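You operate a simulated robot arm through the tools that you are given. There is no shell and no other tool. Be economical: measure what you need, move in short steps, check, and stop when the job is done.

Carry out the task below with a simulated robot arm. There is one attempt and no reset: what you move stays moved.

JOB
Air the misted window till the glass clears, then shut and lock it.
Fine: panes wide open; leave the extractor alone.

Only the result counts: the job must be done as asked and must still hold three seconds after the hand-in. Knocking over, shifting, dropping, spilling or breaking anything else fails it.

ROBOT AND FRAMES
A 6-joint arm with a two-finger parallel gripper, fixed in place. Base frame: the origin is at the foot of the arm, x ahead of it, y to its left, z up. Units: cm, rad, N and s.
With the tool pointing down near the work surface it reaches from about 10 to 72 cm from the base axis. Its first joint turns from -2.897 to 2.897 rad. Payload 3.91 kg.
The TCP is the grasp point between the finger pads, 3 cm short of the fingertips. In the tool frame z runs along the fingers and y along their closing line. Largest opening 11 cm; finger width 2, thickness 1; the body of the gripper, 4.8 by 11.2 cm, starts 5.5 cm behind the TCP.
Orientation is that of the tool frame in the base frame, as [roll, pitch, yaw] about the fixed x, y, z axes, in that order (R = Rz(yaw) Ry(pitch) Rx(roll)). With the fingers straight down and closing along the base's y, the tool's x points along the base's -x, its y along +y and its z along -z.

CONTROLS
- The arm moves only by the tool step_arm. Its argument "motion" is a list of rows, each a list of 7 numbers: the turn, a rotation vector about the tool's x, y, z in rad, then the shift along the tool's x, y, z in cm, then the gripper command, from -1 (fully open) to 1 (shut), values between in proportion. In form: [[ax, ay, az, tx, ty, tz, jaw], ...]. A call has 1 to 10 rows; each row is the pose to reach, as a shift and turn from the pose commanded when the call began, along the tool's axes at that moment. Each row takes 0.2 s and may step no farther than 5 cm and 0.15 rad from the row before; otherwise, or with a gripper value out of range, the whole call is refused. A pose out of reach is approached as far as the arm can. The call stops where the force on the tool passes 40 N (or 10 N more than at its start, if that is more) or the arm is blocked; 0.2 s more then pass. The fingers move at their own pace (about 4.5 cm/s each) and stop on an object; they squeeze with about 21 N. The grip force told is the motor's: it shows also when the fingers shut on nothing. Time passes only in rows, and 0.2 s behind the last, so rows that repeat a pose let the fingers close. The reply holds the time, the measured pose of the TCP, the force on the tool along the base axes, the opening and the grip force, in the units named above and with some noise.
- Cameras (640 x 400 px; columns grow to the right, rows downward): "scene" is fixed at [39.93, 50.15, 188.65]; the picture's right is [-1.00, 0.07, 0.00], its down [0.03, 0.41, -0.91] and it looks along [-0.06, -0.91, -0.41] (base axes); focal length 324 px, centre (320, 200). "wrist" rides on the gripper at [-3.6, 0, -5.7] in the tool frame; the picture's right is [0.00, -1.00, 0.00], its down [0.97, 0.00, -0.24] and it looks along [0.24, 0.00, 0.97] (tool axes); focal length 218 px, centre (320, 200). There is no depth. A picture from a camera that has moved, and an enlarged one, comes with that camera's place and axes in the base frame and with its lens.
- get_image(camera): a new picture of that camera. No time passes.
- slide_trunk(by): slides the trunk up (or, below 0, down) by that many cm; the arm rides with it, the base frame stays. It gives what a move gives, with no picture.
- zoom(camera, box): a new picture of the part [left, top, right, bottom] of that camera's present view, enlarged. No time passes.
- hand_in(): hands the job in; it is judged then, once.

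Go step by step. Nothing tells you positions but the pictures and the camera data: compare them with the known pose of the tool, close in by small moves and look again before you grip or let go. The budget is 120 turns and 84 pictures, counting those below and the enlarged ones. Unless the task says otherwise, let go and move clear before handing in, and close with one line.

The tools are called after "Call:" as a command line: name --pt "numbers of a row" for each row, then --argument value for the rest, lists and objects as JSON in quotes. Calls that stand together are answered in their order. step_arm: Moves the arm, as the interface text tells. Its arguments: {"type":"object","properties":{"motion":{"type":"array","items":{"type":"array","items":{"type":"number"}}}},"required":["motion"]} The other tools are called the same way: slide_trunk (by) slides the trunk up or down; get_image (camera) takes a picture; zoom (camera, box) takes an enlarged picture of a part of a camera's view; hand_in () hands the job in.

At the start:

```text
t: 0.0
position: [13.28, -32.59, 152.95]
tcp_rot: [-3.141, 0.001, 3.141]
contact_force: [0.3, 0.0, 0.5]
opening: 11.02
finger_force: 0.1
trunk travel left (down, up): [-57.5, 3.5]
```

scene: 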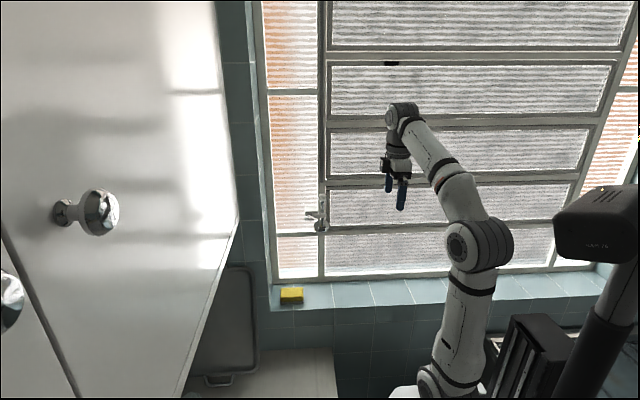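
wrist: 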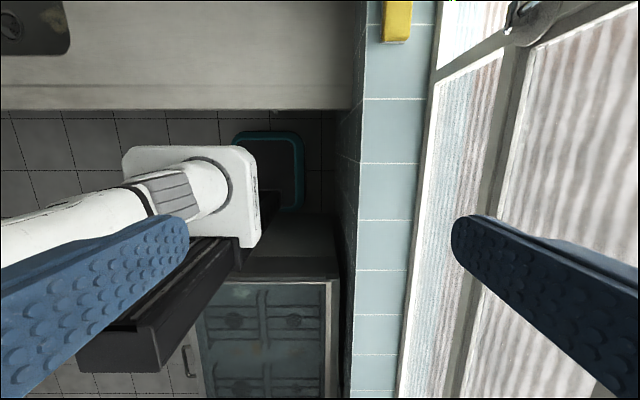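

I see a louvred window behind the arm with a crank or lever at its side (scene about 318,215). I'll look closer at it first.

Call:
zoom --camera "scene" --box '[270, 160, 370, 260]'

Call:
zoom --camera "scene" --box '[240, 0, 640, 280]'

Call:
zoom --camera "wrist" --box '[360, 0, 640, 175]'

```text
4.00 times, centred on (320, 210) of scene
camera zoom: at [39.93, 50.15, 188.65], right [-1.0, 0.07, 0.0], down [0.03, 0.41, -0.91], along [-0.06, -0.91, -0.41], focal length 1298 px, centre (320, 160)
```

zoom: 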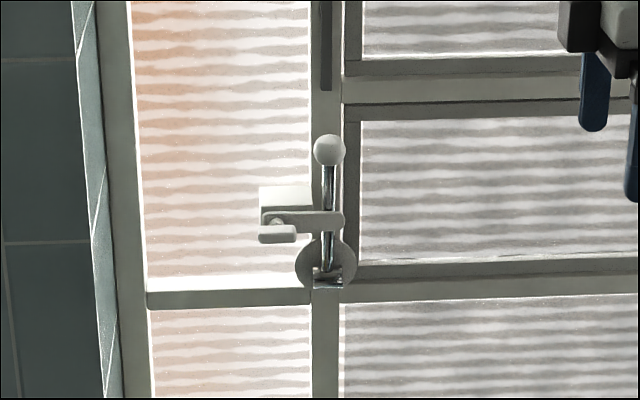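

```text
1.43 times, centred on (440, 140) of scene
camera zoom: at [39.93, 50.15, 188.65], right [-1.0, 0.07, 0.0], down [0.03, 0.41, -0.91], along [-0.06, -0.91, -0.41], focal length 464 px, centre (149, 286)
```

zoom: 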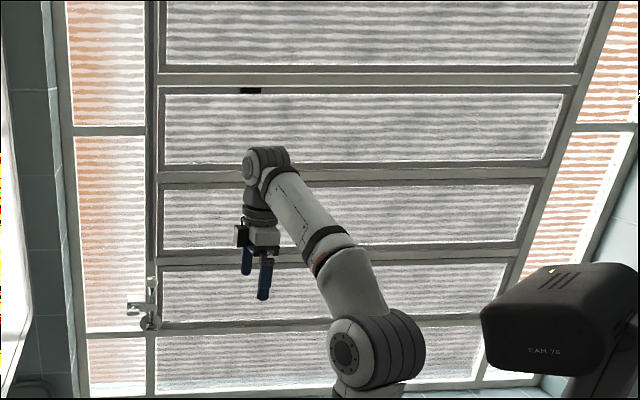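

```text
2.29 times, centred on (500, 88) of wrist
camera zoom: at [16.89, -32.45, 158.58], right [0.0, -1.0, 0.0], down [-0.97, 0.0, 0.24], along [-0.24, 0.0, -0.97], focal length 499 px, centre (-91, 457)
```

zoom: 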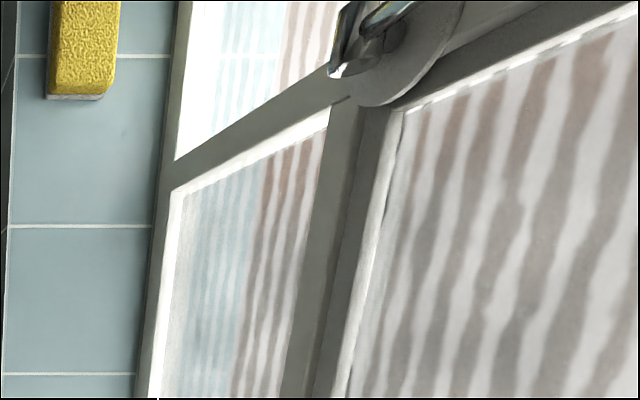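

The lever stands on the mullion at about (32, -60, 127–140), with a catch across it. I'll turn the tool towards the window and move in front of it for a closer look.

Call:
step_arm --pt "0.15 0 0 -1.8 0 0 -1" --pt "0.3 0 0 -3.6 0 0 -1" --pt "0.45 0 0 -5.4 0 0 -1" --pt "0.6 0 0 -7.2 0 0 -1" --pt "0.75 0 0 -9 0 0 -1" --pt "0.9 0 0 -10.8 0 0 -1" --pt "1.05 0 0 -12.6 0 0 -1" --pt "1.2 0 0 -14.4 0 0 -1" --pt "1.35 0 0 -16.2 0 0 -1" --pt "1.5 0 0 -18 0 0 -1"

Call:
get_image --camera "wrist"

Call:
get_image --camera "scene"

```text
t: 2.2
position: [31.57, -32.6, 152.95]
tcp_rot: [-1.639, -0.001, 3.141]
contact_force: [-0.7, -0.6, -0.4]
opening: 11.01
finger_force: 0.1
trunk travel left (down, up): [-57.5, 3.5]
```

```text
78 pictures are left
camera wrist: at [35.16, -26.84, 153.26], right [0.0, -0.07, 1.0], down [-0.97, 0.24, 0.02], along [-0.24, -0.97, -0.07], focal length 218 px, centre (320, 200)
```

wrist: 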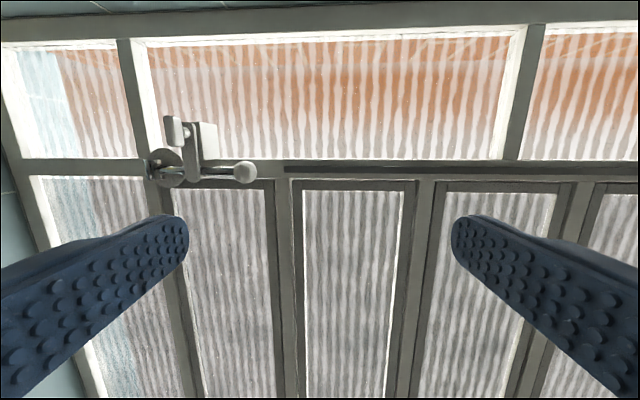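

```text
77 pictures are left
```

scene: 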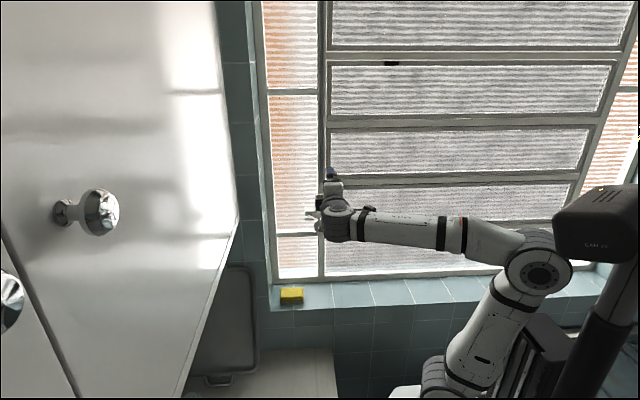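

The lever's disc sits at the bottom and a hooked catch straddles its rod. I'll roll the tool so the fingers close along x with the camera on top, and lower a bit.

Call:
step_arm --pt "0 0 0.15 0 0 0 -1" --pt "0 0 0.3 0 0 0 -1" --pt "0 0 0.45 0 0 0 -1" --pt "0 0 0.6 0 0 0 -1" --pt "0 0 0.75 0 0 0 -1" --pt "0 0 0.9 0 0 0 -1" --pt "0 0 1.05 0 0 0 -1" --pt "0 0 1.2 0 0 0 -1" --pt "0 0 1.35 0 0 0 -1" --pt "0 0 1.5 0 0 0 -1"

Call:
get_image --camera "wrist"

```text
t: 4.4
position: [31.34, -32.62, 152.78]
tcp_rot: [-2.377, 1.472, 2.338]
contact_force: [-0.9, 0.7, -0.1]
opening: 11.0
finger_force: 0.0
trunk travel left (down, up): [-57.5, 3.5]
```

```text
76 pictures are left
camera wrist: at [31.56, -27.1, 156.78], right [-1.0, 0.0, 0.07], down [-0.07, 0.31, -0.95], along [-0.02, -0.95, -0.31], focal length 218 px, centre (320, 200)
```

wrist: 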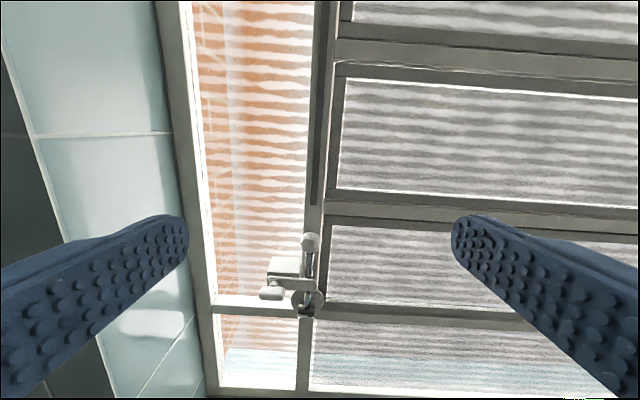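

Now the camera is upright; I'll zoom on the lever.

Call:
zoom --camera "wrist" --box '[245, 220, 365, 340]'

```text
3.33 times, centred on (305, 280) of wrist
camera zoom: at [31.56, -27.1, 156.78], right [-1.0, 0.0, 0.07], down [-0.07, 0.31, -0.95], along [-0.02, -0.95, -0.31], focal length 728 px, centre (370, -67)
```

zoom: 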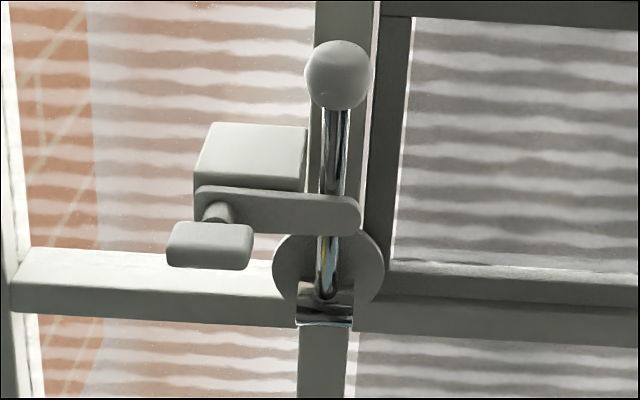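

The catch looks like a thumb-turn (tab on a pin) whose bar crosses in front of the rod. I'll lower the camera, level the tool, and look again for a second viewpoint.

Call:
step_arm --pt "0 -0.035 0.035 4 0 0 -1" --pt "0 -0.07 0.07 8 0 0 -1" --pt "0 -0.07 0.07 12 0 0 -1" --pt "0 -0.07 0.07 15 0 0 -1"

Call:
zoom --camera "wrist" --box '[240, 90, 400, 190]'

Call:
get_image --camera "wrist"

```text
t: 5.4
position: [30.09, -31.49, 137.79]
tcp_rot: [-2.513, 1.569, 2.202]
contact_force: [-0.4, 0.1, 0.0]
opening: 11.01
finger_force: 0.0
trunk travel left (down, up): [-57.5, 3.5]
```

```text
4.00 times, centred on (320, 140) of wrist
camera zoom: at [30.18, -25.75, 141.37], right [-1.0, 0.0, 0.0], down [0.0, 0.24, -0.97], along [0.0, -0.97, -0.24], focal length 873 px, centre (320, 440)
```

zoom: 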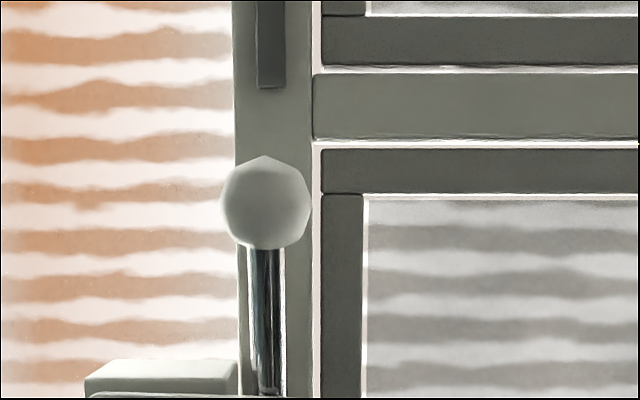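

```text
73 pictures are left
camera wrist: at [30.18, -25.75, 141.37], right [-1.0, 0.0, 0.0], down [0.0, 0.24, -0.97], along [0.0, -0.97, -0.24], focal length 218 px, centre (320, 200)
```

wrist: 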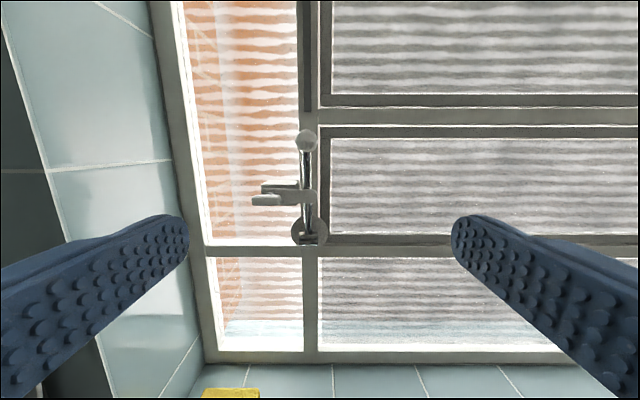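

Call:
zoom --camera "wrist" --box '[240, 170, 336, 250]'

```text
5.00 times, centred on (288, 210) of wrist
camera zoom: at [30.18, -25.75, 141.37], right [-1.0, 0.0, 0.0], down [0.0, 0.24, -0.97], along [0.0, -0.97, -0.24], focal length 1091 px, centre (480, 150)
```

zoom: 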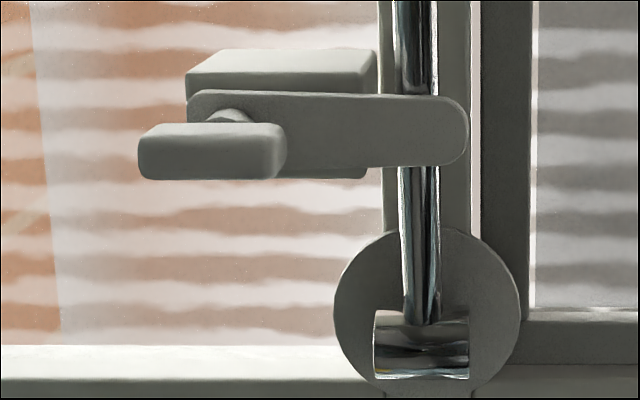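

The tab is a thumb-turn with its pin axis near x=36.5, z=135.2, and its front face at about y=-51. I'll roll 90° so the fingers close vertically and approach to y≈-42.

Call:
step_arm --pt "0 0 0.15 0.26 0.64 1 -1" --pt "0 0 0.3 0.52 1.28 2 -0.5" --pt "0 0 0.45 0.78 1.92 3 0.2" --pt "0 0 0.6 1.04 2.56 4 0.2" --pt "0 0 0.75 1.3 3.2 5 0.2" --pt "0 0 0.9 1.56 3.84 6 0.2" --pt "0 0 1.05 1.82 4.5 7 0.2" --pt "0 0 1.2 2.1 5.1 8 0.2" --pt "0 0 1.35 2.4 5.8 9 0.2" --pt "0 0 1.5 2.6 6.4 10 0.2"

Call:
get_image --camera "wrist"

Call:
get_image --camera "scene"

```text
t: 7.6
position: [35.85, -42.78, 154.64]
tcp_rot: [1.67, 0.134, 0.022]
contact_force: [-0.4, -0.4, 0.0]
opening: 4.41
finger_force: 0.1
out of reach, approached as far as the arm can: row 6, 7, 8, 9, 10
trunk travel left (down, up): [-57.5, 3.5]
```

```text
71 pictures are left
camera wrist: at [32.18, -37.11, 155.55], right [-0.14, 0.1, -0.99], down [0.96, 0.26, -0.11], along [0.25, -0.96, -0.13], focal length 218 px, centre (320, 200)
```

wrist: 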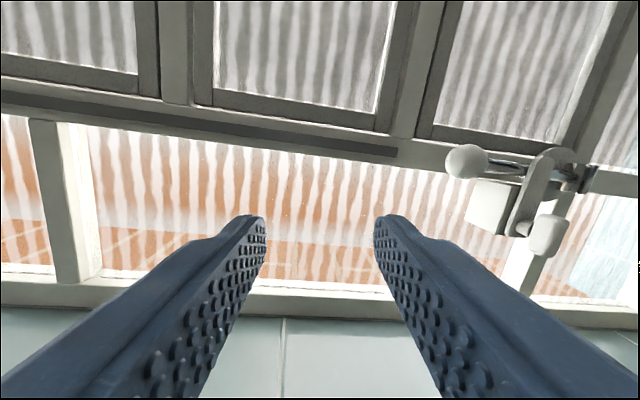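

```text
70 pictures are left
```

scene: 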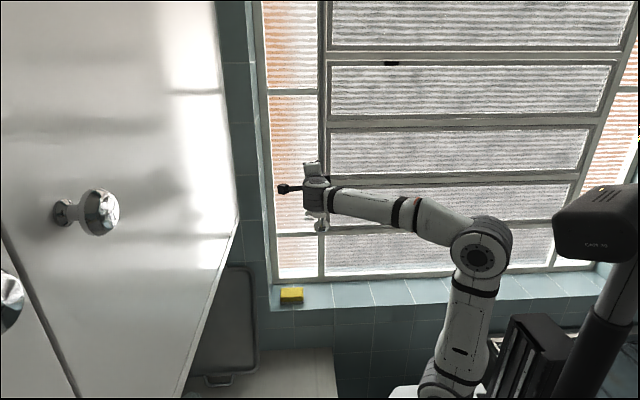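

The pose wasn't reachable at this trunk height; the tool stopped high. I'll slide the trunk down, as nothing is in the tool's way in front of y=-46.

Call:
slide_trunk --by -15

Call:
get_image --camera "scene"

```text
t: 9.3
position: [35.76, -42.7, 139.57]
tcp_rot: [1.669, 0.137, 0.021]
contact_force: [-0.1, 0.0, -0.4]
opening: 4.4
finger_force: 0.1
trunk travel left (down, up): [-42.5, 18.5]
```

```text
69 pictures are left
```

scene: 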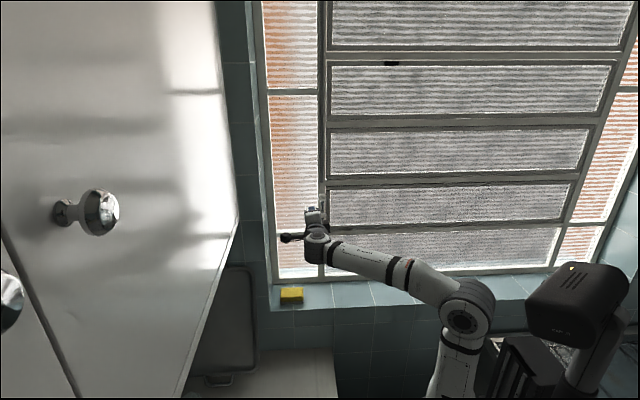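

Call:
step_arm --pt "-0.05 -0.01 0.07 0.7 -2.1 0.2 0.2" --pt "-0.098 -0.021 0.137 1.35 -4.2 0.4 0.2"

Call:
get_image --camera "wrist"

```text
t: 9.9
position: [35.79, -43.56, 144.4]
tcp_rot: [1.619, 0.044, -0.002]
contact_force: [0.6, -0.1, 0.1]
opening: 4.39
finger_force: 0.0
out of reach, approached as far as the arm can: row 1, 2
trunk travel left (down, up): [-42.5, 18.5]
```

```text
68 pictures are left
camera wrist: at [32.12, -37.8, 144.77], right [-0.05, 0.05, -1.0], down [0.97, 0.24, -0.03], along [0.24, -0.97, -0.06], focal length 218 px, centre (320, 200)
```

wrist: 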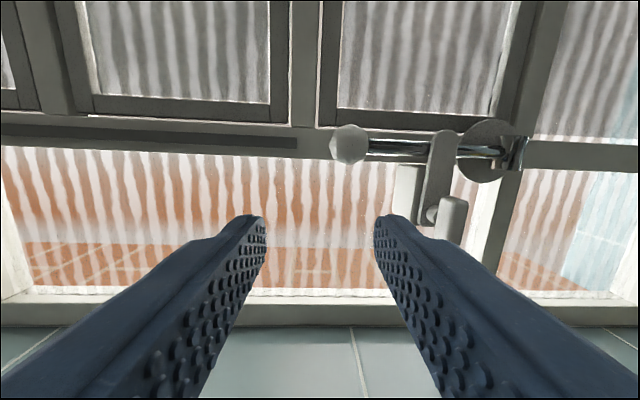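

Reachability improves with a lower trunk; sliding down 12 more, then re-aligning.

Call:
slide_trunk --by -12

Call:
step_arm --pt "-0.048 0 0.044 0.7 1 0 0.2" --pt "-0.048 0 0.044 0.7 2.8 0 0.2"

Call:
get_image --camera "wrist"

```text
t: 11.4
position: [35.8, -43.51, 132.39]
tcp_rot: [1.619, 0.045, 0.001]
contact_force: [0.3, 0.3, 0.4]
opening: 4.39
finger_force: 0.1
trunk travel left (down, up): [-30.5, 30.5]
```

```text
t: 12.1
position: [36.57, -43.73, 135.27]
tcp_rot: [1.577, 0.006, 0.0]
contact_force: [-0.1, 0.2, -0.4]
opening: 4.4
finger_force: 0.1
out of reach, approached as far as the arm can: row 1
trunk travel left (down, up): [-30.5, 30.5]
```

```text
67 pictures are left
camera wrist: at [32.98, -37.97, 135.32], right [-0.01, 0.01, -1.0], down [0.97, 0.24, 0.0], along [0.24, -0.97, -0.01], focal length 218 px, centre (320, 200)
```

wrist: 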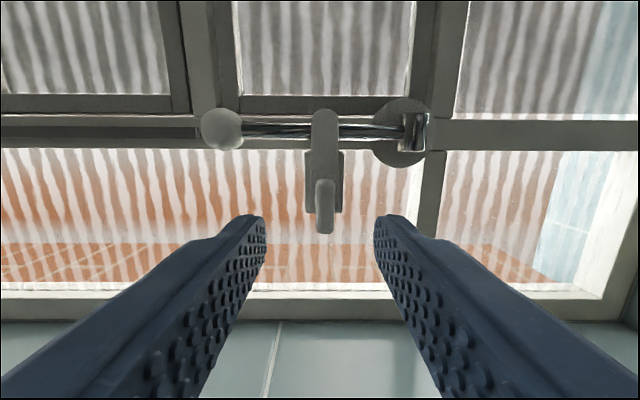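

Aligned with the tab (z≈135.0). I'll gain reach margin by lowering the trunk 6 and raising the tool 6, then advance.

Call:
slide_trunk --by -6

Call:
step_arm --pt "-0.006 0 0.006 0.1 3 0 0.3" --pt "-0.006 0 0.006 0.1 5.8 0 0.3" --pt "-0.006 0 0.006 0.1 5.8 2 0.3" --pt "-0.006 0 0.006 0.1 5.8 3.5 0.3"

Call:
get_image --camera "wrist"

```text
t: 13.1
position: [36.65, -43.8, 129.36]
tcp_rot: [1.575, 0.006, -0.001]
contact_force: [0.3, -0.8, -0.1]
opening: 4.4
finger_force: 0.0
trunk travel left (down, up): [-24.5, 36.5]
```

```text
t: 14.1
position: [36.71, -47.25, 135.07]
tcp_rot: [1.571, 0.001, -0.001]
contact_force: [0.4, -0.1, -0.2]
opening: 3.88
finger_force: 0.1
trunk travel left (down, up): [-24.5, 36.5]
```

```text
66 pictures are left
camera wrist: at [33.11, -41.52, 135.0], right [0.0, 0.0, -1.0], down [0.97, 0.24, 0.0], along [0.24, -0.97, 0.0], focal length 218 px, centre (320, 200)
```

wrist: 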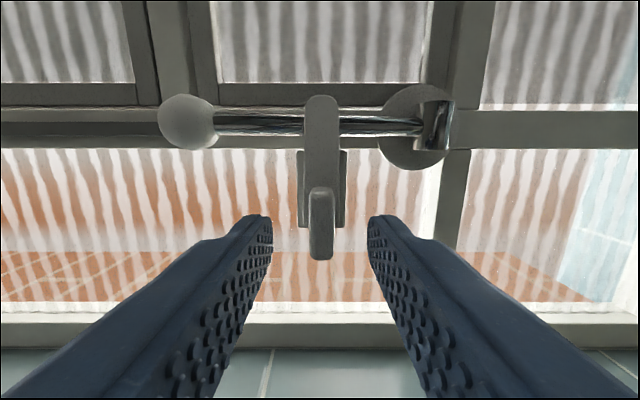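

Call:
step_arm --pt "0 0 0 -0.1 0 1 0.3" --pt "0 0 0 -0.1 0 2 0.3" --pt "0 0 0 -0.1 0 2.6 0.3"

Call:
get_image --camera "wrist"

```text
t: 14.8
position: [36.78, -49.91, 135.22]
tcp_rot: [1.57, 0.0, 0.003]
contact_force: [0.7, -0.3, 0.7]
opening: 3.85
finger_force: 0.0
trunk travel left (down, up): [-24.5, 36.5]
```

```text
65 pictures are left
camera wrist: at [33.14, -44.11, 135.1], right [0.0, 0.0, -1.0], down [0.97, 0.24, 0.0], along [0.24, -0.97, 0.0], focal length 218 px, centre (320, 200)
```

wrist: 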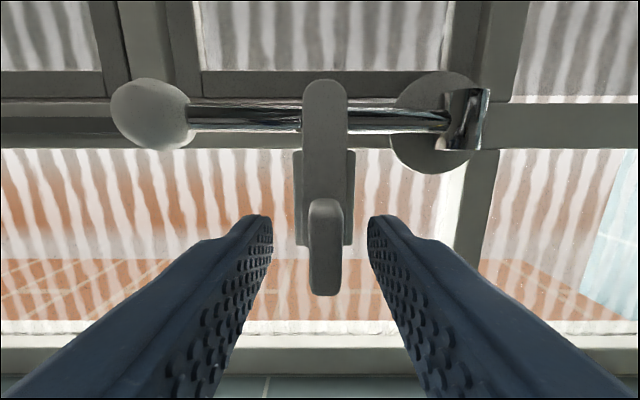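

The tips overlap the tab by about 1.8 cm. Closing on it.

Call:
step_arm --pt "0 0 0 -0.1 -0.1 0 0.6" --pt "0 0 0 -0.1 -0.1 0 1" --pt "0 0 0 -0.1 -0.1 0 1" --pt "0 0 0 -0.1 -0.1 0 1"

Call:
get_image --camera "wrist"

```text
t: 15.8
position: [36.59, -49.91, 134.98]
tcp_rot: [1.574, -0.001, 0.0]
contact_force: [-3.2, 6.1, -14.4]
opening: 1.35
finger_force: 44.9
trunk travel left (down, up): [-24.5, 36.5]
```

```text
64 pictures are left
camera wrist: at [32.97, -44.13, 134.92], right [0.0, 0.0, -1.0], down [0.97, 0.24, 0.0], along [0.24, -0.97, 0.0], focal length 218 px, centre (320, 200)
```

wrist: 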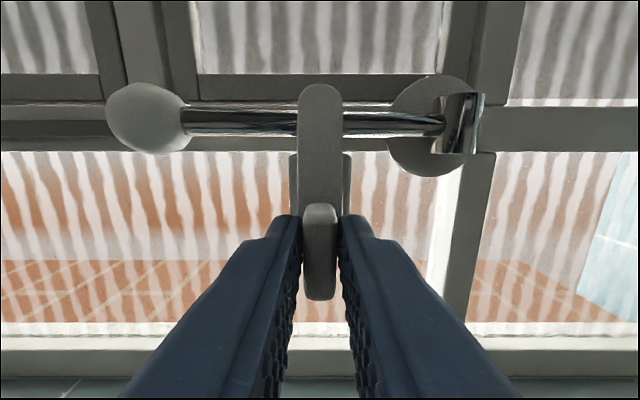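

Gripped. A small lowering to relax the force, then try turning the bar upward (negative about tool z).

Call:
step_arm --pt "0 0 0 0 -0.25 0 1" --pt "0 0 -0.08 0 -0.25 0 1" --pt "0 0 -0.16 0 -0.25 0 1" --pt "0 0 -0.24 0 -0.25 0 1"

Call:
get_image --camera "wrist"

```text
t: 16.9
position: [36.42, -49.76, 134.99]
tcp_rot: [1.564, 0.239, 0.001]
contact_force: [7.4, -14.2, 27.5]
opening: 1.64
finger_force: 45.1
trunk travel left (down, up): [-24.5, 36.5]
```

```text
63 pictures are left
camera wrist: at [32.9, -44.13, 135.73], right [-0.24, 0.0, -0.97], down [0.94, 0.24, -0.23], along [0.24, -0.97, -0.05], focal length 218 px, centre (320, 200)
```

wrist: 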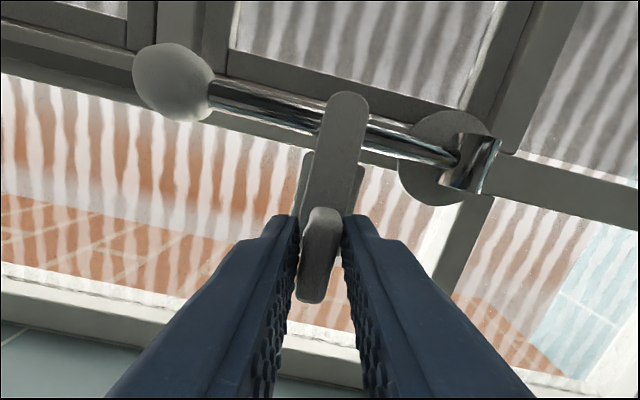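

The bar didn't follow upward: it is still square to the rod, so the tab twisted in the grip. Now the other way.

Call:
step_arm --pt "0 0 0.12 0 0.1 0 1" --pt "0 0 0.24 0 0.15 0 1" --pt "0 0 0.34 0 0.15 0 1" --pt "0 0 0.44 0 0.15 0 1" --pt "0 0 0.54 0 0.15 0 1"

Call:
get_image --camera "wrist"

```text
t: 18.1
position: [36.6, -50.12, 135.03]
tcp_rot: [1.596, -0.287, -0.012]
contact_force: [-5.2, 20.5, -10.9]
opening: 1.37
finger_force: 44.8
out of reach, approached as far as the arm can: row 5
trunk travel left (down, up): [-24.5, 36.5]
stopped in row 5: the force on the tool passed its limit (the readings are from after the stop); the commanded pose is now the measured one
```

```text
62 pictures are left
camera wrist: at [33.26, -44.29, 134.07], right [0.28, 0.02, -0.96], down [0.93, 0.23, 0.28], along [0.23, -0.97, 0.04], focal length 218 px, centre (320, 200)
```

wrist: 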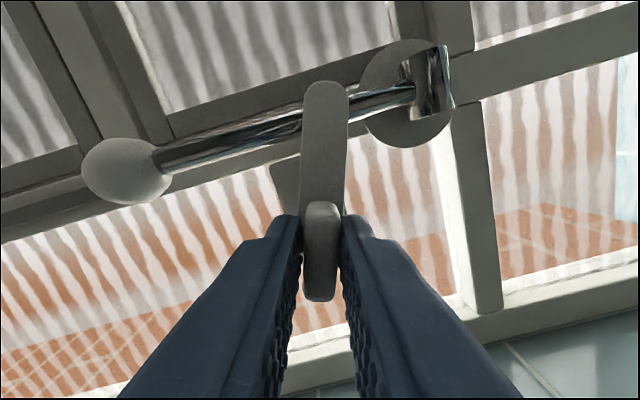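

That way works: the bar swings down with the tab. The wrist is near its limit, so I'll release, back off and re-grip rolled 180° the other way.

Call:
step_arm --pt "0 0 0 0 0 0 0.3" --pt "0 0 0 0 0 0 0.3" --pt "0 0 0 0 0 -3 0.3" --pt "0 0 -0.1 0 0 -6 0.3" --pt "0 0 -0.25 0 0 -6 0.3" --pt "0 0 -0.4 0 0 -6 0.3" --pt "0 0 -0.55 0 0 -6 0.3" --pt "0 0 -0.7 0 0 -6 0.3" --pt "0 0 -0.85 0 0 -6 0.3" --pt "0 0 -1.0 0 0 -6 0.3"

Call:
step_arm --pt "0 0 -0.15 0 0 0 0.3" --pt "0 0 -0.3 0 0 0 0.3" --pt "0 0 -0.45 0 0 0 0.3" --pt "0 0 -0.6 0 0 0 0.3" --pt "0 0 -0.75 0 0 0 0.3" --pt "0 0 -0.9 0 0 0 0.3" --pt "0 0 -1.05 0 0 0 0.3" --pt "0 0 -1.2 0 0 0 0.3" --pt "0 0 -1.35 0 0 0 0.3" --pt "0 0 -1.5 0 0 0 0.3"

Call:
get_image --camera "wrist"

```text
t: 20.3
position: [36.67, -44.49, 134.94]
tcp_rot: [1.604, 0.718, 0.018]
contact_force: [-0.1, 0.4, -0.3]
opening: 3.85
finger_force: 0.0
out of reach, approached as far as the arm can: row 3
trunk travel left (down, up): [-24.5, 36.5]
```

```text
t: 22.5
position: [36.65, -44.4, 135.19]
tcp_rot: [-1.612, 0.926, 3.104]
contact_force: [0.3, -0.4, -0.5]
opening: 3.85
finger_force: 0.1
trunk travel left (down, up): [-24.5, 36.5]
```

```text
61 pictures are left
camera wrist: at [38.9, -38.76, 138.19], right [-0.8, -0.01, 0.6], down [-0.58, 0.26, -0.77], along [-0.15, -0.97, -0.22], focal length 218 px, centre (320, 200)
```

wrist: 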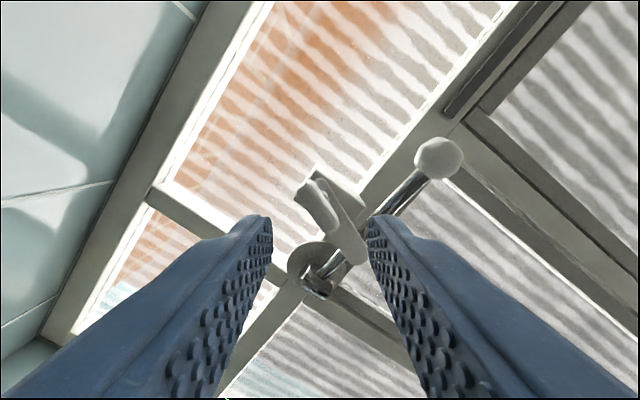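

Call:
step_arm --pt "0 0 -0.15 0 0 0 0.3" --pt "0 0 -0.3 0 0 0 0.3" --pt "0 0 -0.45 0 0 0 0.3" --pt "0 0 -0.6 0 0 0 0.3"

Call:
get_image --camera "wrist"

```text
t: 23.5
position: [36.88, -44.39, 135.13]
tcp_rot: [-1.598, 0.325, 3.129]
contact_force: [-0.3, 0.2, -0.1]
opening: 3.84
finger_force: 0.0
trunk travel left (down, up): [-24.5, 36.5]
```

```text
60 pictures are left
camera wrist: at [40.22, -38.65, 136.4], right [-0.32, -0.02, 0.95], down [-0.92, 0.25, -0.3], along [-0.23, -0.97, -0.1], focal length 218 px, centre (320, 200)
```

wrist: 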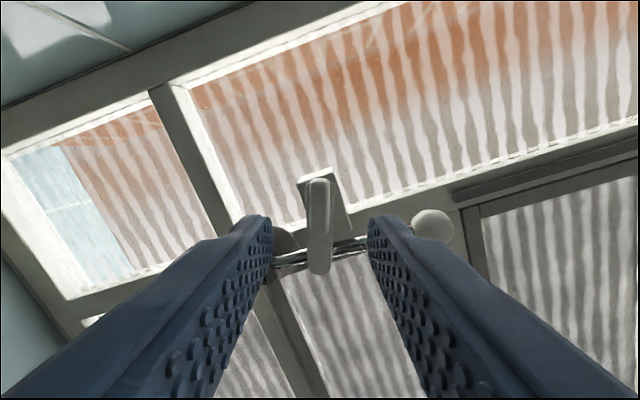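

The tab lies upright between the fingers. Advancing to grip depth and closing.

Call:
step_arm --pt "0.024 -0.008 0 0.3 0 2 0.3" --pt "0.024 -0.008 0 0.3 0 4 0.3" --pt "0.024 -0.008 0 0.3 0 5.5 0.3" --pt "0.024 -0.008 0 0.3 0 5.5 0.8" --pt "0.024 -0.008 0 0.3 0 5.5 1" --pt "0.024 -0.008 0 0.3 0 5.5 1" --pt "0.024 -0.008 0 0.3 0 5.5 1"

Call:
get_image --camera "wrist"

```text
t: 25.1
position: [36.43, -50.15, 134.82]
tcp_rot: [-1.575, 0.323, 3.137]
contact_force: [-2.2, 10.1, -29.6]
opening: 1.34
finger_force: 45.2
trunk travel left (down, up): [-24.5, 36.5]
```

```text
59 pictures are left
camera wrist: at [39.81, -44.34, 135.97], right [-0.32, 0.0, 0.95], down [-0.92, 0.24, -0.31], along [-0.23, -0.97, -0.08], focal length 218 px, centre (320, 200)
```

wrist: 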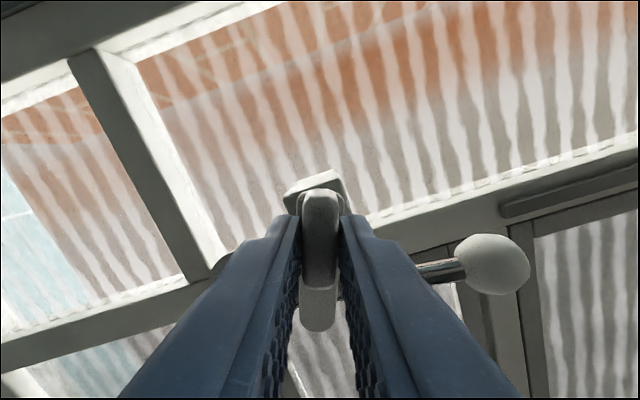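

Call:
step_arm --pt "0 0 0 0.1 0.28 -0.1 1" --pt "0 0 0.1 0.1 0.28 -0.1 1" --pt "0 0 0.2 0.1 0.28 -0.1 1" --pt "0 0 0.3 0.1 0.28 -0.1 1" --pt "0 0 0.4 0.1 0.28 -0.1 1" --pt "0 0 0.5 0.1 0.28 -0.1 1"

Call:
get_image --camera "wrist"

```text
t: 26.5
position: [36.55, -49.95, 134.7]
tcp_rot: [-1.568, 0.829, 3.141]
contact_force: [9.5, -23.7, 19.1]
opening: 1.36
finger_force: 45.0
trunk travel left (down, up): [-24.5, 36.5]
```

```text
58 pictures are left
camera wrist: at [38.9, -44.27, 137.23], right [-0.74, 0.0, 0.68], down [-0.65, 0.24, -0.72], along [-0.16, -0.97, -0.18], focal length 218 px, centre (320, 200)
```

wrist: 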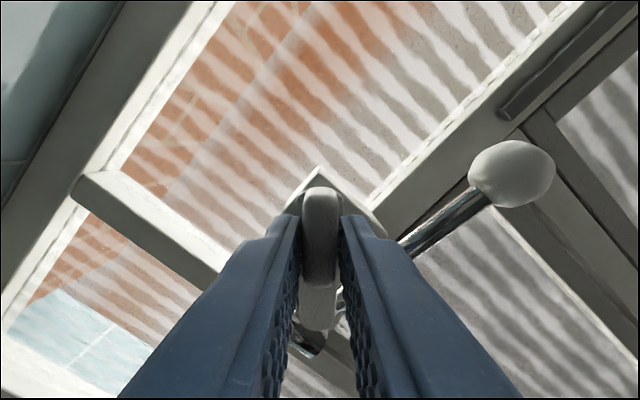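

The bar is turning and is now about 47° down. Continuing to about 90°.

Call:
step_arm --pt "0 0 0.1 -0.1 -0.05 0.1 1" --pt "0 0 0.2 -0.1 -0.05 0.1 1" --pt "0 0 0.3 -0.1 -0.05 0.1 1" --pt "0 0 0.4 -0.1 -0.05 0.1 1" --pt "0 0 0.5 -0.1 -0.05 0.1 1" --pt "0 0 0.6 -0.1 -0.05 0.1 1" --pt "0 0 0.7 -0.1 -0.05 0.1 1"

Call:
get_image --camera "wrist"

```text
t: 28.1
position: [36.77, -50.01, 134.53]
tcp_rot: [-1.603, 1.527, 3.108]
contact_force: [8.7, -0.4, -3.7]
opening: 1.36
finger_force: 45.0
trunk travel left (down, up): [-24.5, 36.5]
```

```text
57 pictures are left
camera wrist: at [36.91, -44.26, 138.06], right [-1.0, 0.0, 0.04], down [-0.04, 0.24, -0.97], along [-0.01, -0.97, -0.24], focal length 218 px, centre (320, 200)
```

wrist: 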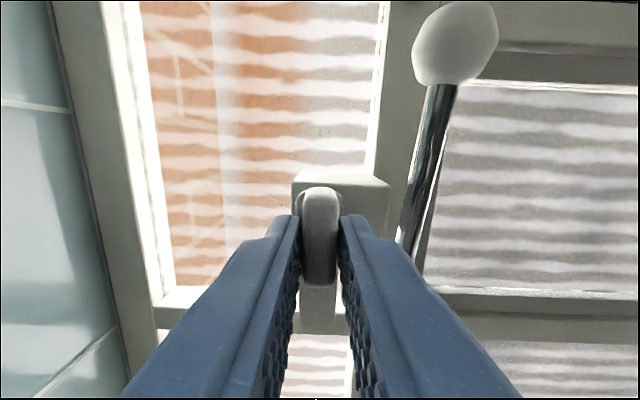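

The bar hangs vertical, clear of the rod. Releasing, backing off and moving in front of the knob.

Call:
step_arm --pt "0 0 0 0 0 0 0.2" --pt "0 0 0 0 0 0 0.2" --pt "0 0 0 0 0 -3 0.2" --pt "0 0 0.04 0 0 -6 0.2" --pt "0 0 0.04 -2.5 -1.6 -6 0.2" --pt "0 0 0.04 -5 -3.2 -6 0.2" --pt "0 0 0.04 -7.3 -4.8 -6 0.2"

Call:
get_image --camera "wrist"

```text
t: 29.7
position: [32.12, -43.81, 142.21]
tcp_rot: [-1.561, 1.567, -3.136]
contact_force: [0.1, -0.5, -0.1]
opening: 4.41
finger_force: 0.0
trunk travel left (down, up): [-24.5, 36.5]
```

```text
56 pictures are left
camera wrist: at [32.22, -38.04, 145.79], right [-1.0, 0.0, 0.0], down [0.0, 0.24, -0.97], along [0.0, -0.97, -0.24], focal length 218 px, centre (320, 200)
```

wrist: 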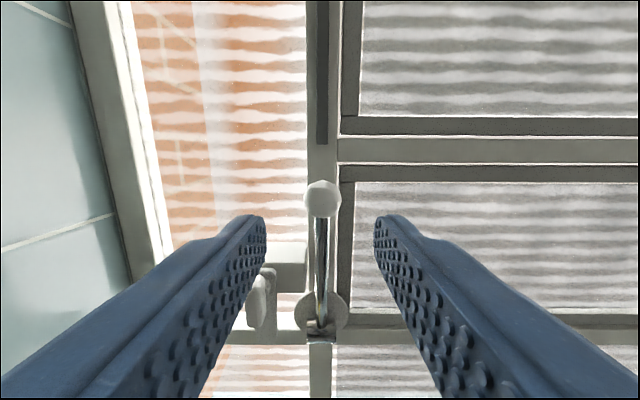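

The knob is at (32.1, -54, 142) and the pivot at about (32, -58.5, 127). Advancing over the knob and closing.

Call:
step_arm --pt "0 0 0 0.2 0 3 0.2" --pt "0 0 0 0.2 0 6 0.2" --pt "0 0 0 0.2 0 9 0.2" --pt "0 0 0 0.2 0 9 1" --pt "0 0 0 0.2 0 9 1" --pt "0 0 0 0.2 0 9 1"

Call:
get_image --camera "wrist"

```text
t: 31.1
position: [32.01, -53.01, 142.03]
tcp_rot: [-1.967, 1.567, 2.738]
contact_force: [-9.2, 0.3, -6.7]
opening: 2.81
finger_force: 45.0
trunk travel left (down, up): [-24.5, 36.5]
```

```text
55 pictures are left
camera wrist: at [32.0, -47.25, 145.51], right [-1.0, 0.0, 0.0], down [0.0, 0.24, -0.97], along [-0.01, -0.97, -0.24], focal length 218 px, centre (320, 200)
```

wrist: 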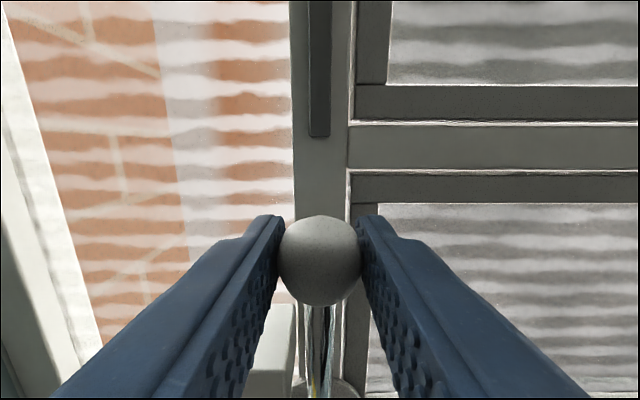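

Gripped at 2.8 cm. Pulling the lever out along its arc.

Call:
step_arm --pt "0 0 0 0.37 0 -1.1 1" --pt "0 0 0 0.81 0 -2.15 1" --pt "0 0 0 1.45 0 -3.35 1" --pt "0 0 0 2.18 0 -4.52 1"

Call:
get_image --camera "wrist"

Call:
get_image --camera "scene"

```text
t: 32.1
position: [32.08, -48.22, 140.1]
tcp_rot: [-0.362, 1.568, -1.934]
contact_force: [0.9, -1.2, 14.8]
opening: 2.76
finger_force: 45.4
trunk travel left (down, up): [-24.5, 36.5]
```

```text
54 pictures are left
camera wrist: at [31.98, -42.44, 143.5], right [-1.0, 0.0, 0.0], down [0.0, 0.24, -0.97], along [0.0, -0.97, -0.24], focal length 218 px, centre (320, 200)
```

wrist: 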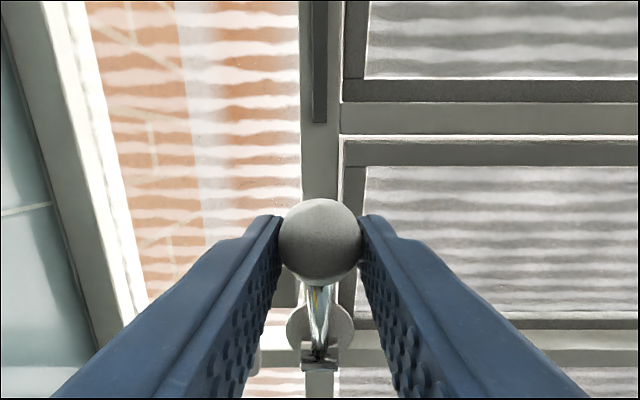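

```text
53 pictures are left
```

scene: 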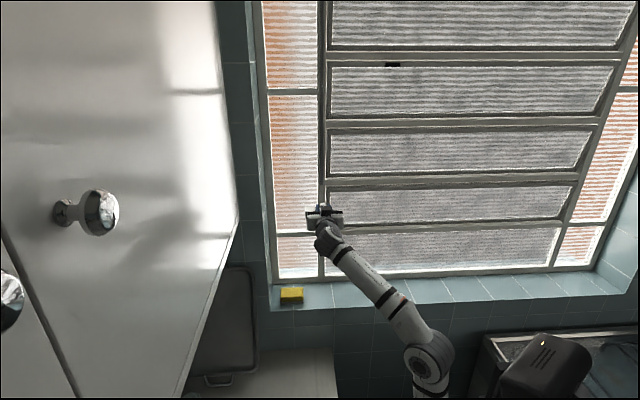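

The panes are starting to move and the lever pivots a little nearer than I thought (y≈-56). Following a corrected arc.

Call:
step_arm --pt "0 0 0 -0.3 0 -0.9 1" --pt "0 0 0 0.2 0 -1.75 1" --pt "0 0 0 0.78 0 -2.59 1" --pt "0 0 0 1.65 0 -3.65 1" --pt "0 0 0 2.57 0 -4.59 1"

Call:
get_image --camera "wrist"

Call:
get_image --camera "scene"

```text
t: 33.3
position: [31.98, -43.99, 137.3]
tcp_rot: [-2.03, 1.57, 2.679]
contact_force: [-7.6, -12.6, 1.3]
opening: 2.81
finger_force: 45.4
trunk travel left (down, up): [-24.5, 36.5]
```

```text
52 pictures are left
camera wrist: at [32.0, -38.17, 140.86], right [-1.0, 0.0, 0.0], down [0.0, 0.24, -0.97], along [0.0, -0.97, -0.24], focal length 218 px, centre (320, 200)
```

wrist: 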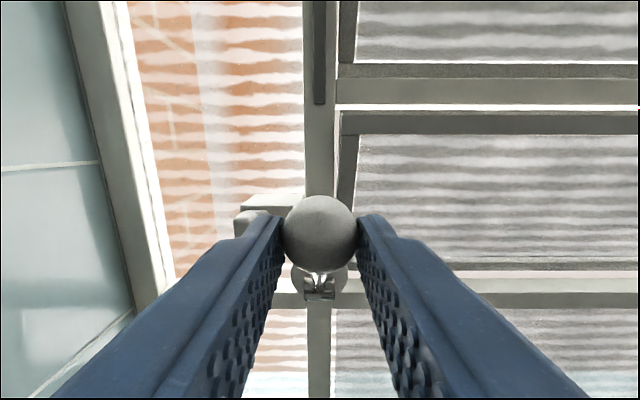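

```text
51 pictures are left
```

scene: 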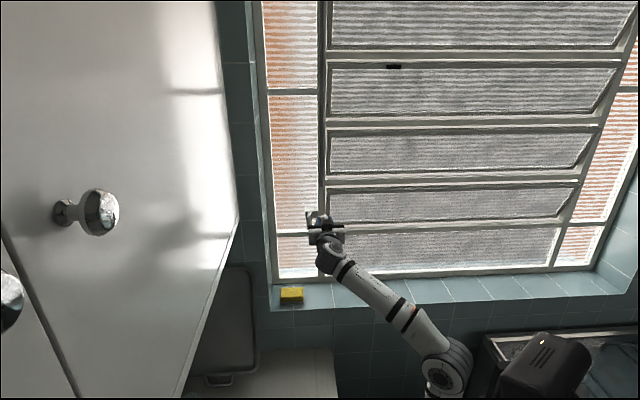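

The pivot fits better at about (y -55.5, z 128.2), r≈14, with the lever now near 46°. Continuing on that arc.

Call:
step_arm --pt "0 0 0 0.2 0 0.3 1" --pt "0 0 0 1.1 0 -0.5 1" --pt "0 0 0 2.1 0 -1.15 1" --pt "0 0 0 3.2 0 -1.7 1" --pt "0 0 0 4.3 0 -2.15 1" --pt "0 0 0 5.5 0 -2.5 1"

Call:
get_image --camera "wrist"

Call:
get_image --camera "scene"

```text
t: 34.7
position: [31.95, -40.95, 132.09]
tcp_rot: [-0.482, 1.567, -2.055]
contact_force: [-2.0, 10.5, 12.8]
opening: 2.78
finger_force: 44.9
trunk travel left (down, up): [-24.5, 36.5]
```

```text
50 pictures are left
camera wrist: at [32.0, -35.23, 135.51], right [-1.0, 0.0, 0.0], down [0.0, 0.24, -0.97], along [0.0, -0.97, -0.24], focal length 218 px, centre (320, 200)
```

wrist: 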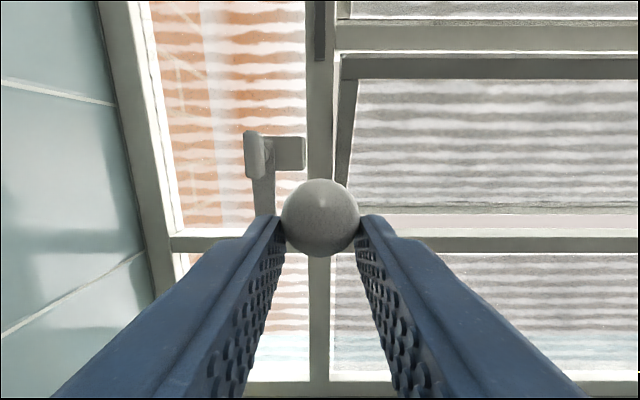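

```text
49 pictures are left
```

scene: 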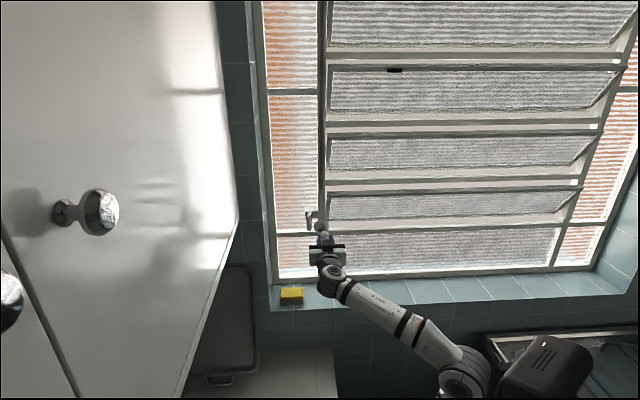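

Call:
step_arm --pt "0 0 0 -0.1 0 -0.8 1" --pt "0 0 0 1.1 0 -1.1 1" --pt "0 0 0 2.35 0 -1.3 1" --pt "0 0 0 3.6 0 -1.3 1" --pt "0 0 0 4.8 0 -1.3 1" --pt "0 0 0 6.0 0 -1.1 1"

Call:
get_image --camera "wrist"

Call:
get_image --camera "scene"

```text
t: 36.1
position: [32.12, -40.11, 125.94]
tcp_rot: [-1.558, 1.566, -3.134]
contact_force: [0.3, 0.8, 0.1]
opening: 0.0
finger_force: 37.8
trunk travel left (down, up): [-24.5, 36.5]
```

```text
48 pictures are left
camera wrist: at [32.01, -34.34, 129.39], right [-1.0, 0.0, 0.0], down [0.0, 0.24, -0.97], along [0.0, -0.97, -0.24], focal length 218 px, centre (320, 200)
```

wrist: 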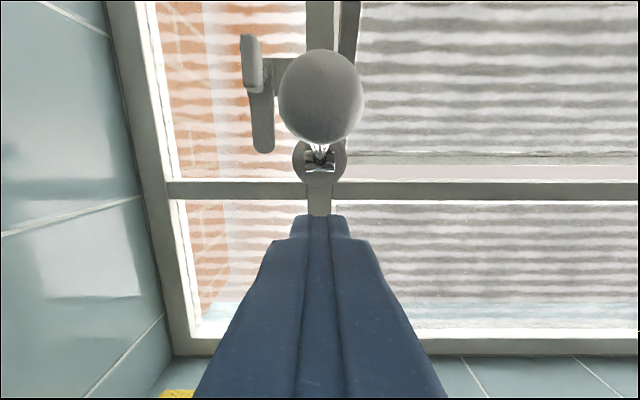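

```text
47 pictures are left
```

scene: 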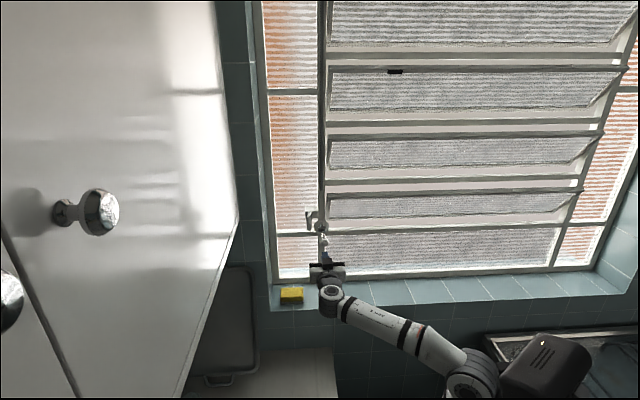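

The fingers slipped off below the knob, and the lever rests near 80°. I'll come around from above and push the knob down to check whether it has reached its stop.

Call:
step_arm --pt "0 0 0 0 0 -4 1" --pt "0 0 0 0 0 -6 1" --pt "0 0 0 -4.5 0 -6 1" --pt "0 0 0 -9.5 0 -6 1" --pt "0 0 0 -9.5 0 -2 1" --pt "0 0 0 -9.5 0 1.5 1" --pt "0 0 0 -8 0 1.5 1" --pt "0 0 0 -7 0 1.5 1" --pt "0 0 0 -6 0 1.5 1" --pt "0 0 0 -5 0 1.5 1"

Call:
get_image --camera "wrist"

Call:
get_image --camera "scene"

```text
t: 38.1
position: [31.89, -41.62, 133.07]
tcp_rot: [0.14, 1.551, -1.428]
contact_force: [3.9, -4.4, 15.4]
opening: 0.03
finger_force: 37.9
trunk travel left (down, up): [-24.5, 36.5]
stopped in row 9: the force on the tool passed its limit (the readings are from after the stop); the commanded pose is now the measured one
```

```text
46 pictures are left
camera wrist: at [31.87, -35.77, 136.48], right [-1.0, 0.0, 0.0], down [0.0, 0.22, -0.97], along [0.0, -0.97, -0.22], focal length 218 px, centre (320, 200)
```

wrist: 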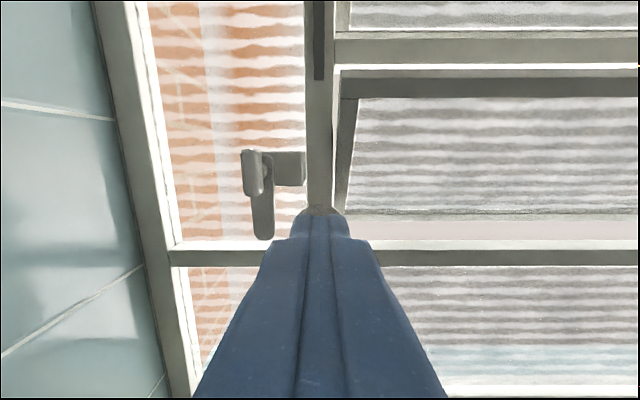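

```text
45 pictures are left
```

scene: 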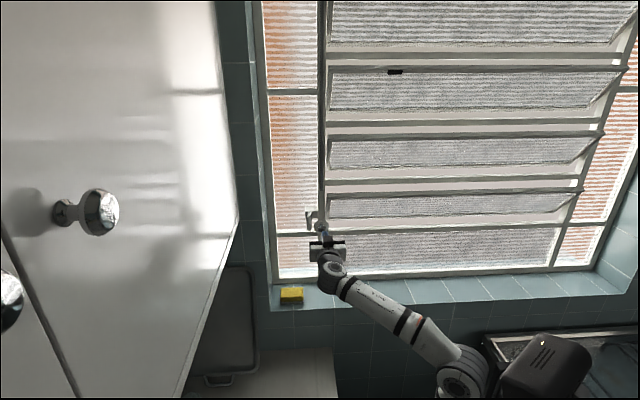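

Call:
step_arm --pt "0 0 0 0.2 0 0 1" --pt "0 0 0 0.4 0 0 1" --pt "0 0 0 0.6 0 0 1" --pt "0 0 0 0.8 0 0 1" --pt "0 0 0 1.0 0 0 1" --pt "0 0 0 1.2 0 0 1"

Call:
zoom --camera "scene" --box '[240, 0, 640, 280]'

```text
t: 38.7
position: [31.91, -41.44, 133.1]
tcp_rot: [0.252, 1.544, -1.318]
contact_force: [2.7, -1.3, 15.4]
opening: 0.0
finger_force: 37.9
trunk travel left (down, up): [-24.5, 36.5]
stopped in row 3: the force on the tool passed its limit (the readings are from after the stop); the commanded pose is now the measured one
```

```text
1.43 times, centred on (440, 140) of scene
camera zoom: at [39.93, 50.15, 188.65], right [-1.0, 0.07, 0.0], down [0.03, 0.41, -0.91], along [-0.06, -0.91, -0.41], focal length 464 px, centre (149, 286)
```

zoom: 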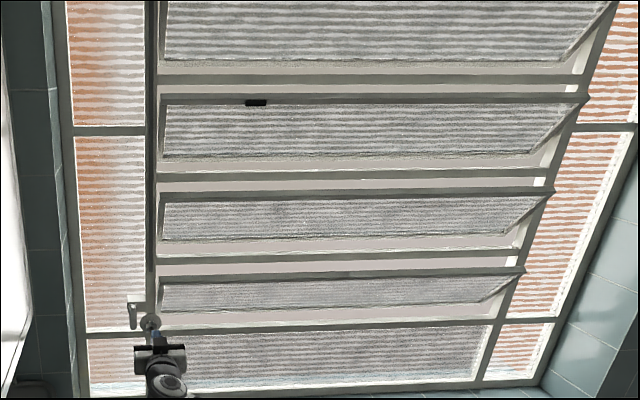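

It's firm against the stop at over 40 N, so the window is fully open. I'll back off and wait, watching the glass.

Call:
step_arm --pt "0 0 0 -1 0 0 1" --pt "0 0 0 -2 0 -2 1" --pt "0 0 0 -2 0 -6 1" --pt "0 0 0 -2 0 -6 0" --pt "0 0 0 -2 0 -6 0" --pt "0 0 0 -2 0 -6 0" --pt "0 0 0 -2 0 -6 0" --pt "0 0 0 -2 0 -6 0" --pt "0 0 0 -2 0 -6 0" --pt "0 0 0 -2 0 -6 0"

Call:
step_arm --pt "0 0 0 0 0 0 0" --pt "0 0 0 0 0 0 0" --pt "0 0 0 0 0 0 0" --pt "0 0 0 0 0 0 0" --pt "0 0 0 0 0 0 0" --pt "0 0 0 0 0 0 0" --pt "0 0 0 0 0 0 0" --pt "0 0 0 0 0 0 0" --pt "0 0 0 0 0 0 0" --pt "0 0 0 0 0 0 0"

Call:
step_arm --pt "0 0 0 0 0 0 0" --pt "0 0 0 0 0 0 0" --pt "0 0 0 0 0 0 0" --pt "0 0 0 0 0 0 0" --pt "0 0 0 0 0 0 0" --pt "0 0 0 0 0 0 0" --pt "0 0 0 0 0 0 0" --pt "0 0 0 0 0 0 0" --pt "0 0 0 0 0 0 0" --pt "0 0 0 0 0 0 0"

Call:
get_image --camera "scene"

Call:
get_image --camera "wrist"

```text
t: 40.9
position: [31.88, -35.48, 135.01]
tcp_rot: [0.199, 1.55, -1.371]
contact_force: [-0.5, 0.6, 0.9]
opening: 5.49
finger_force: 0.1
trunk travel left (down, up): [-24.5, 36.5]
```

```text
t: 43.1
position: [31.82, -35.41, 134.95]
tcp_rot: [0.199, 1.55, -1.369]
contact_force: [-0.5, -0.1, -0.9]
opening: 5.54
finger_force: 0.1
trunk travel left (down, up): [-24.5, 36.5]
```

```text
t: 45.3
position: [31.89, -35.41, 134.92]
tcp_rot: [0.198, 1.55, -1.37]
contact_force: [0.8, 0.0, -0.6]
opening: 5.49
finger_force: 0.2
trunk travel left (down, up): [-24.5, 36.5]
```

```text
43 pictures are left
```

scene: 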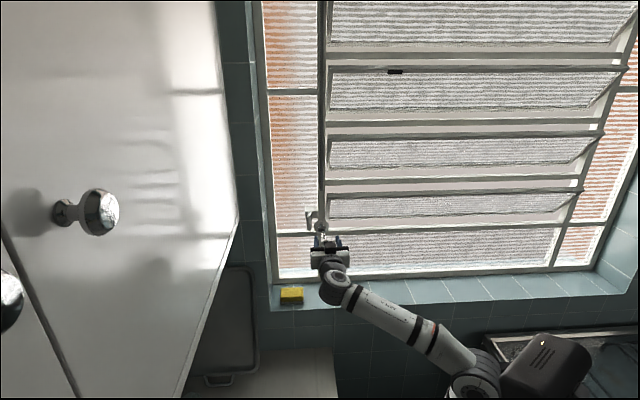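

```text
42 pictures are left
camera wrist: at [31.77, -29.64, 138.27], right [-1.0, 0.0, 0.0], down [0.0, 0.22, -0.98], along [0.0, -0.98, -0.22], focal length 218 px, centre (320, 200)
```

wrist: 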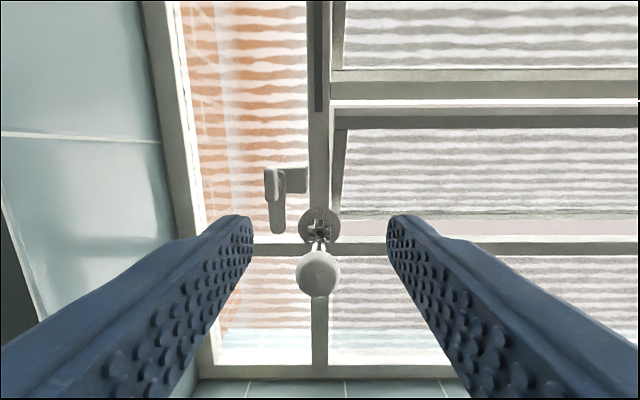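

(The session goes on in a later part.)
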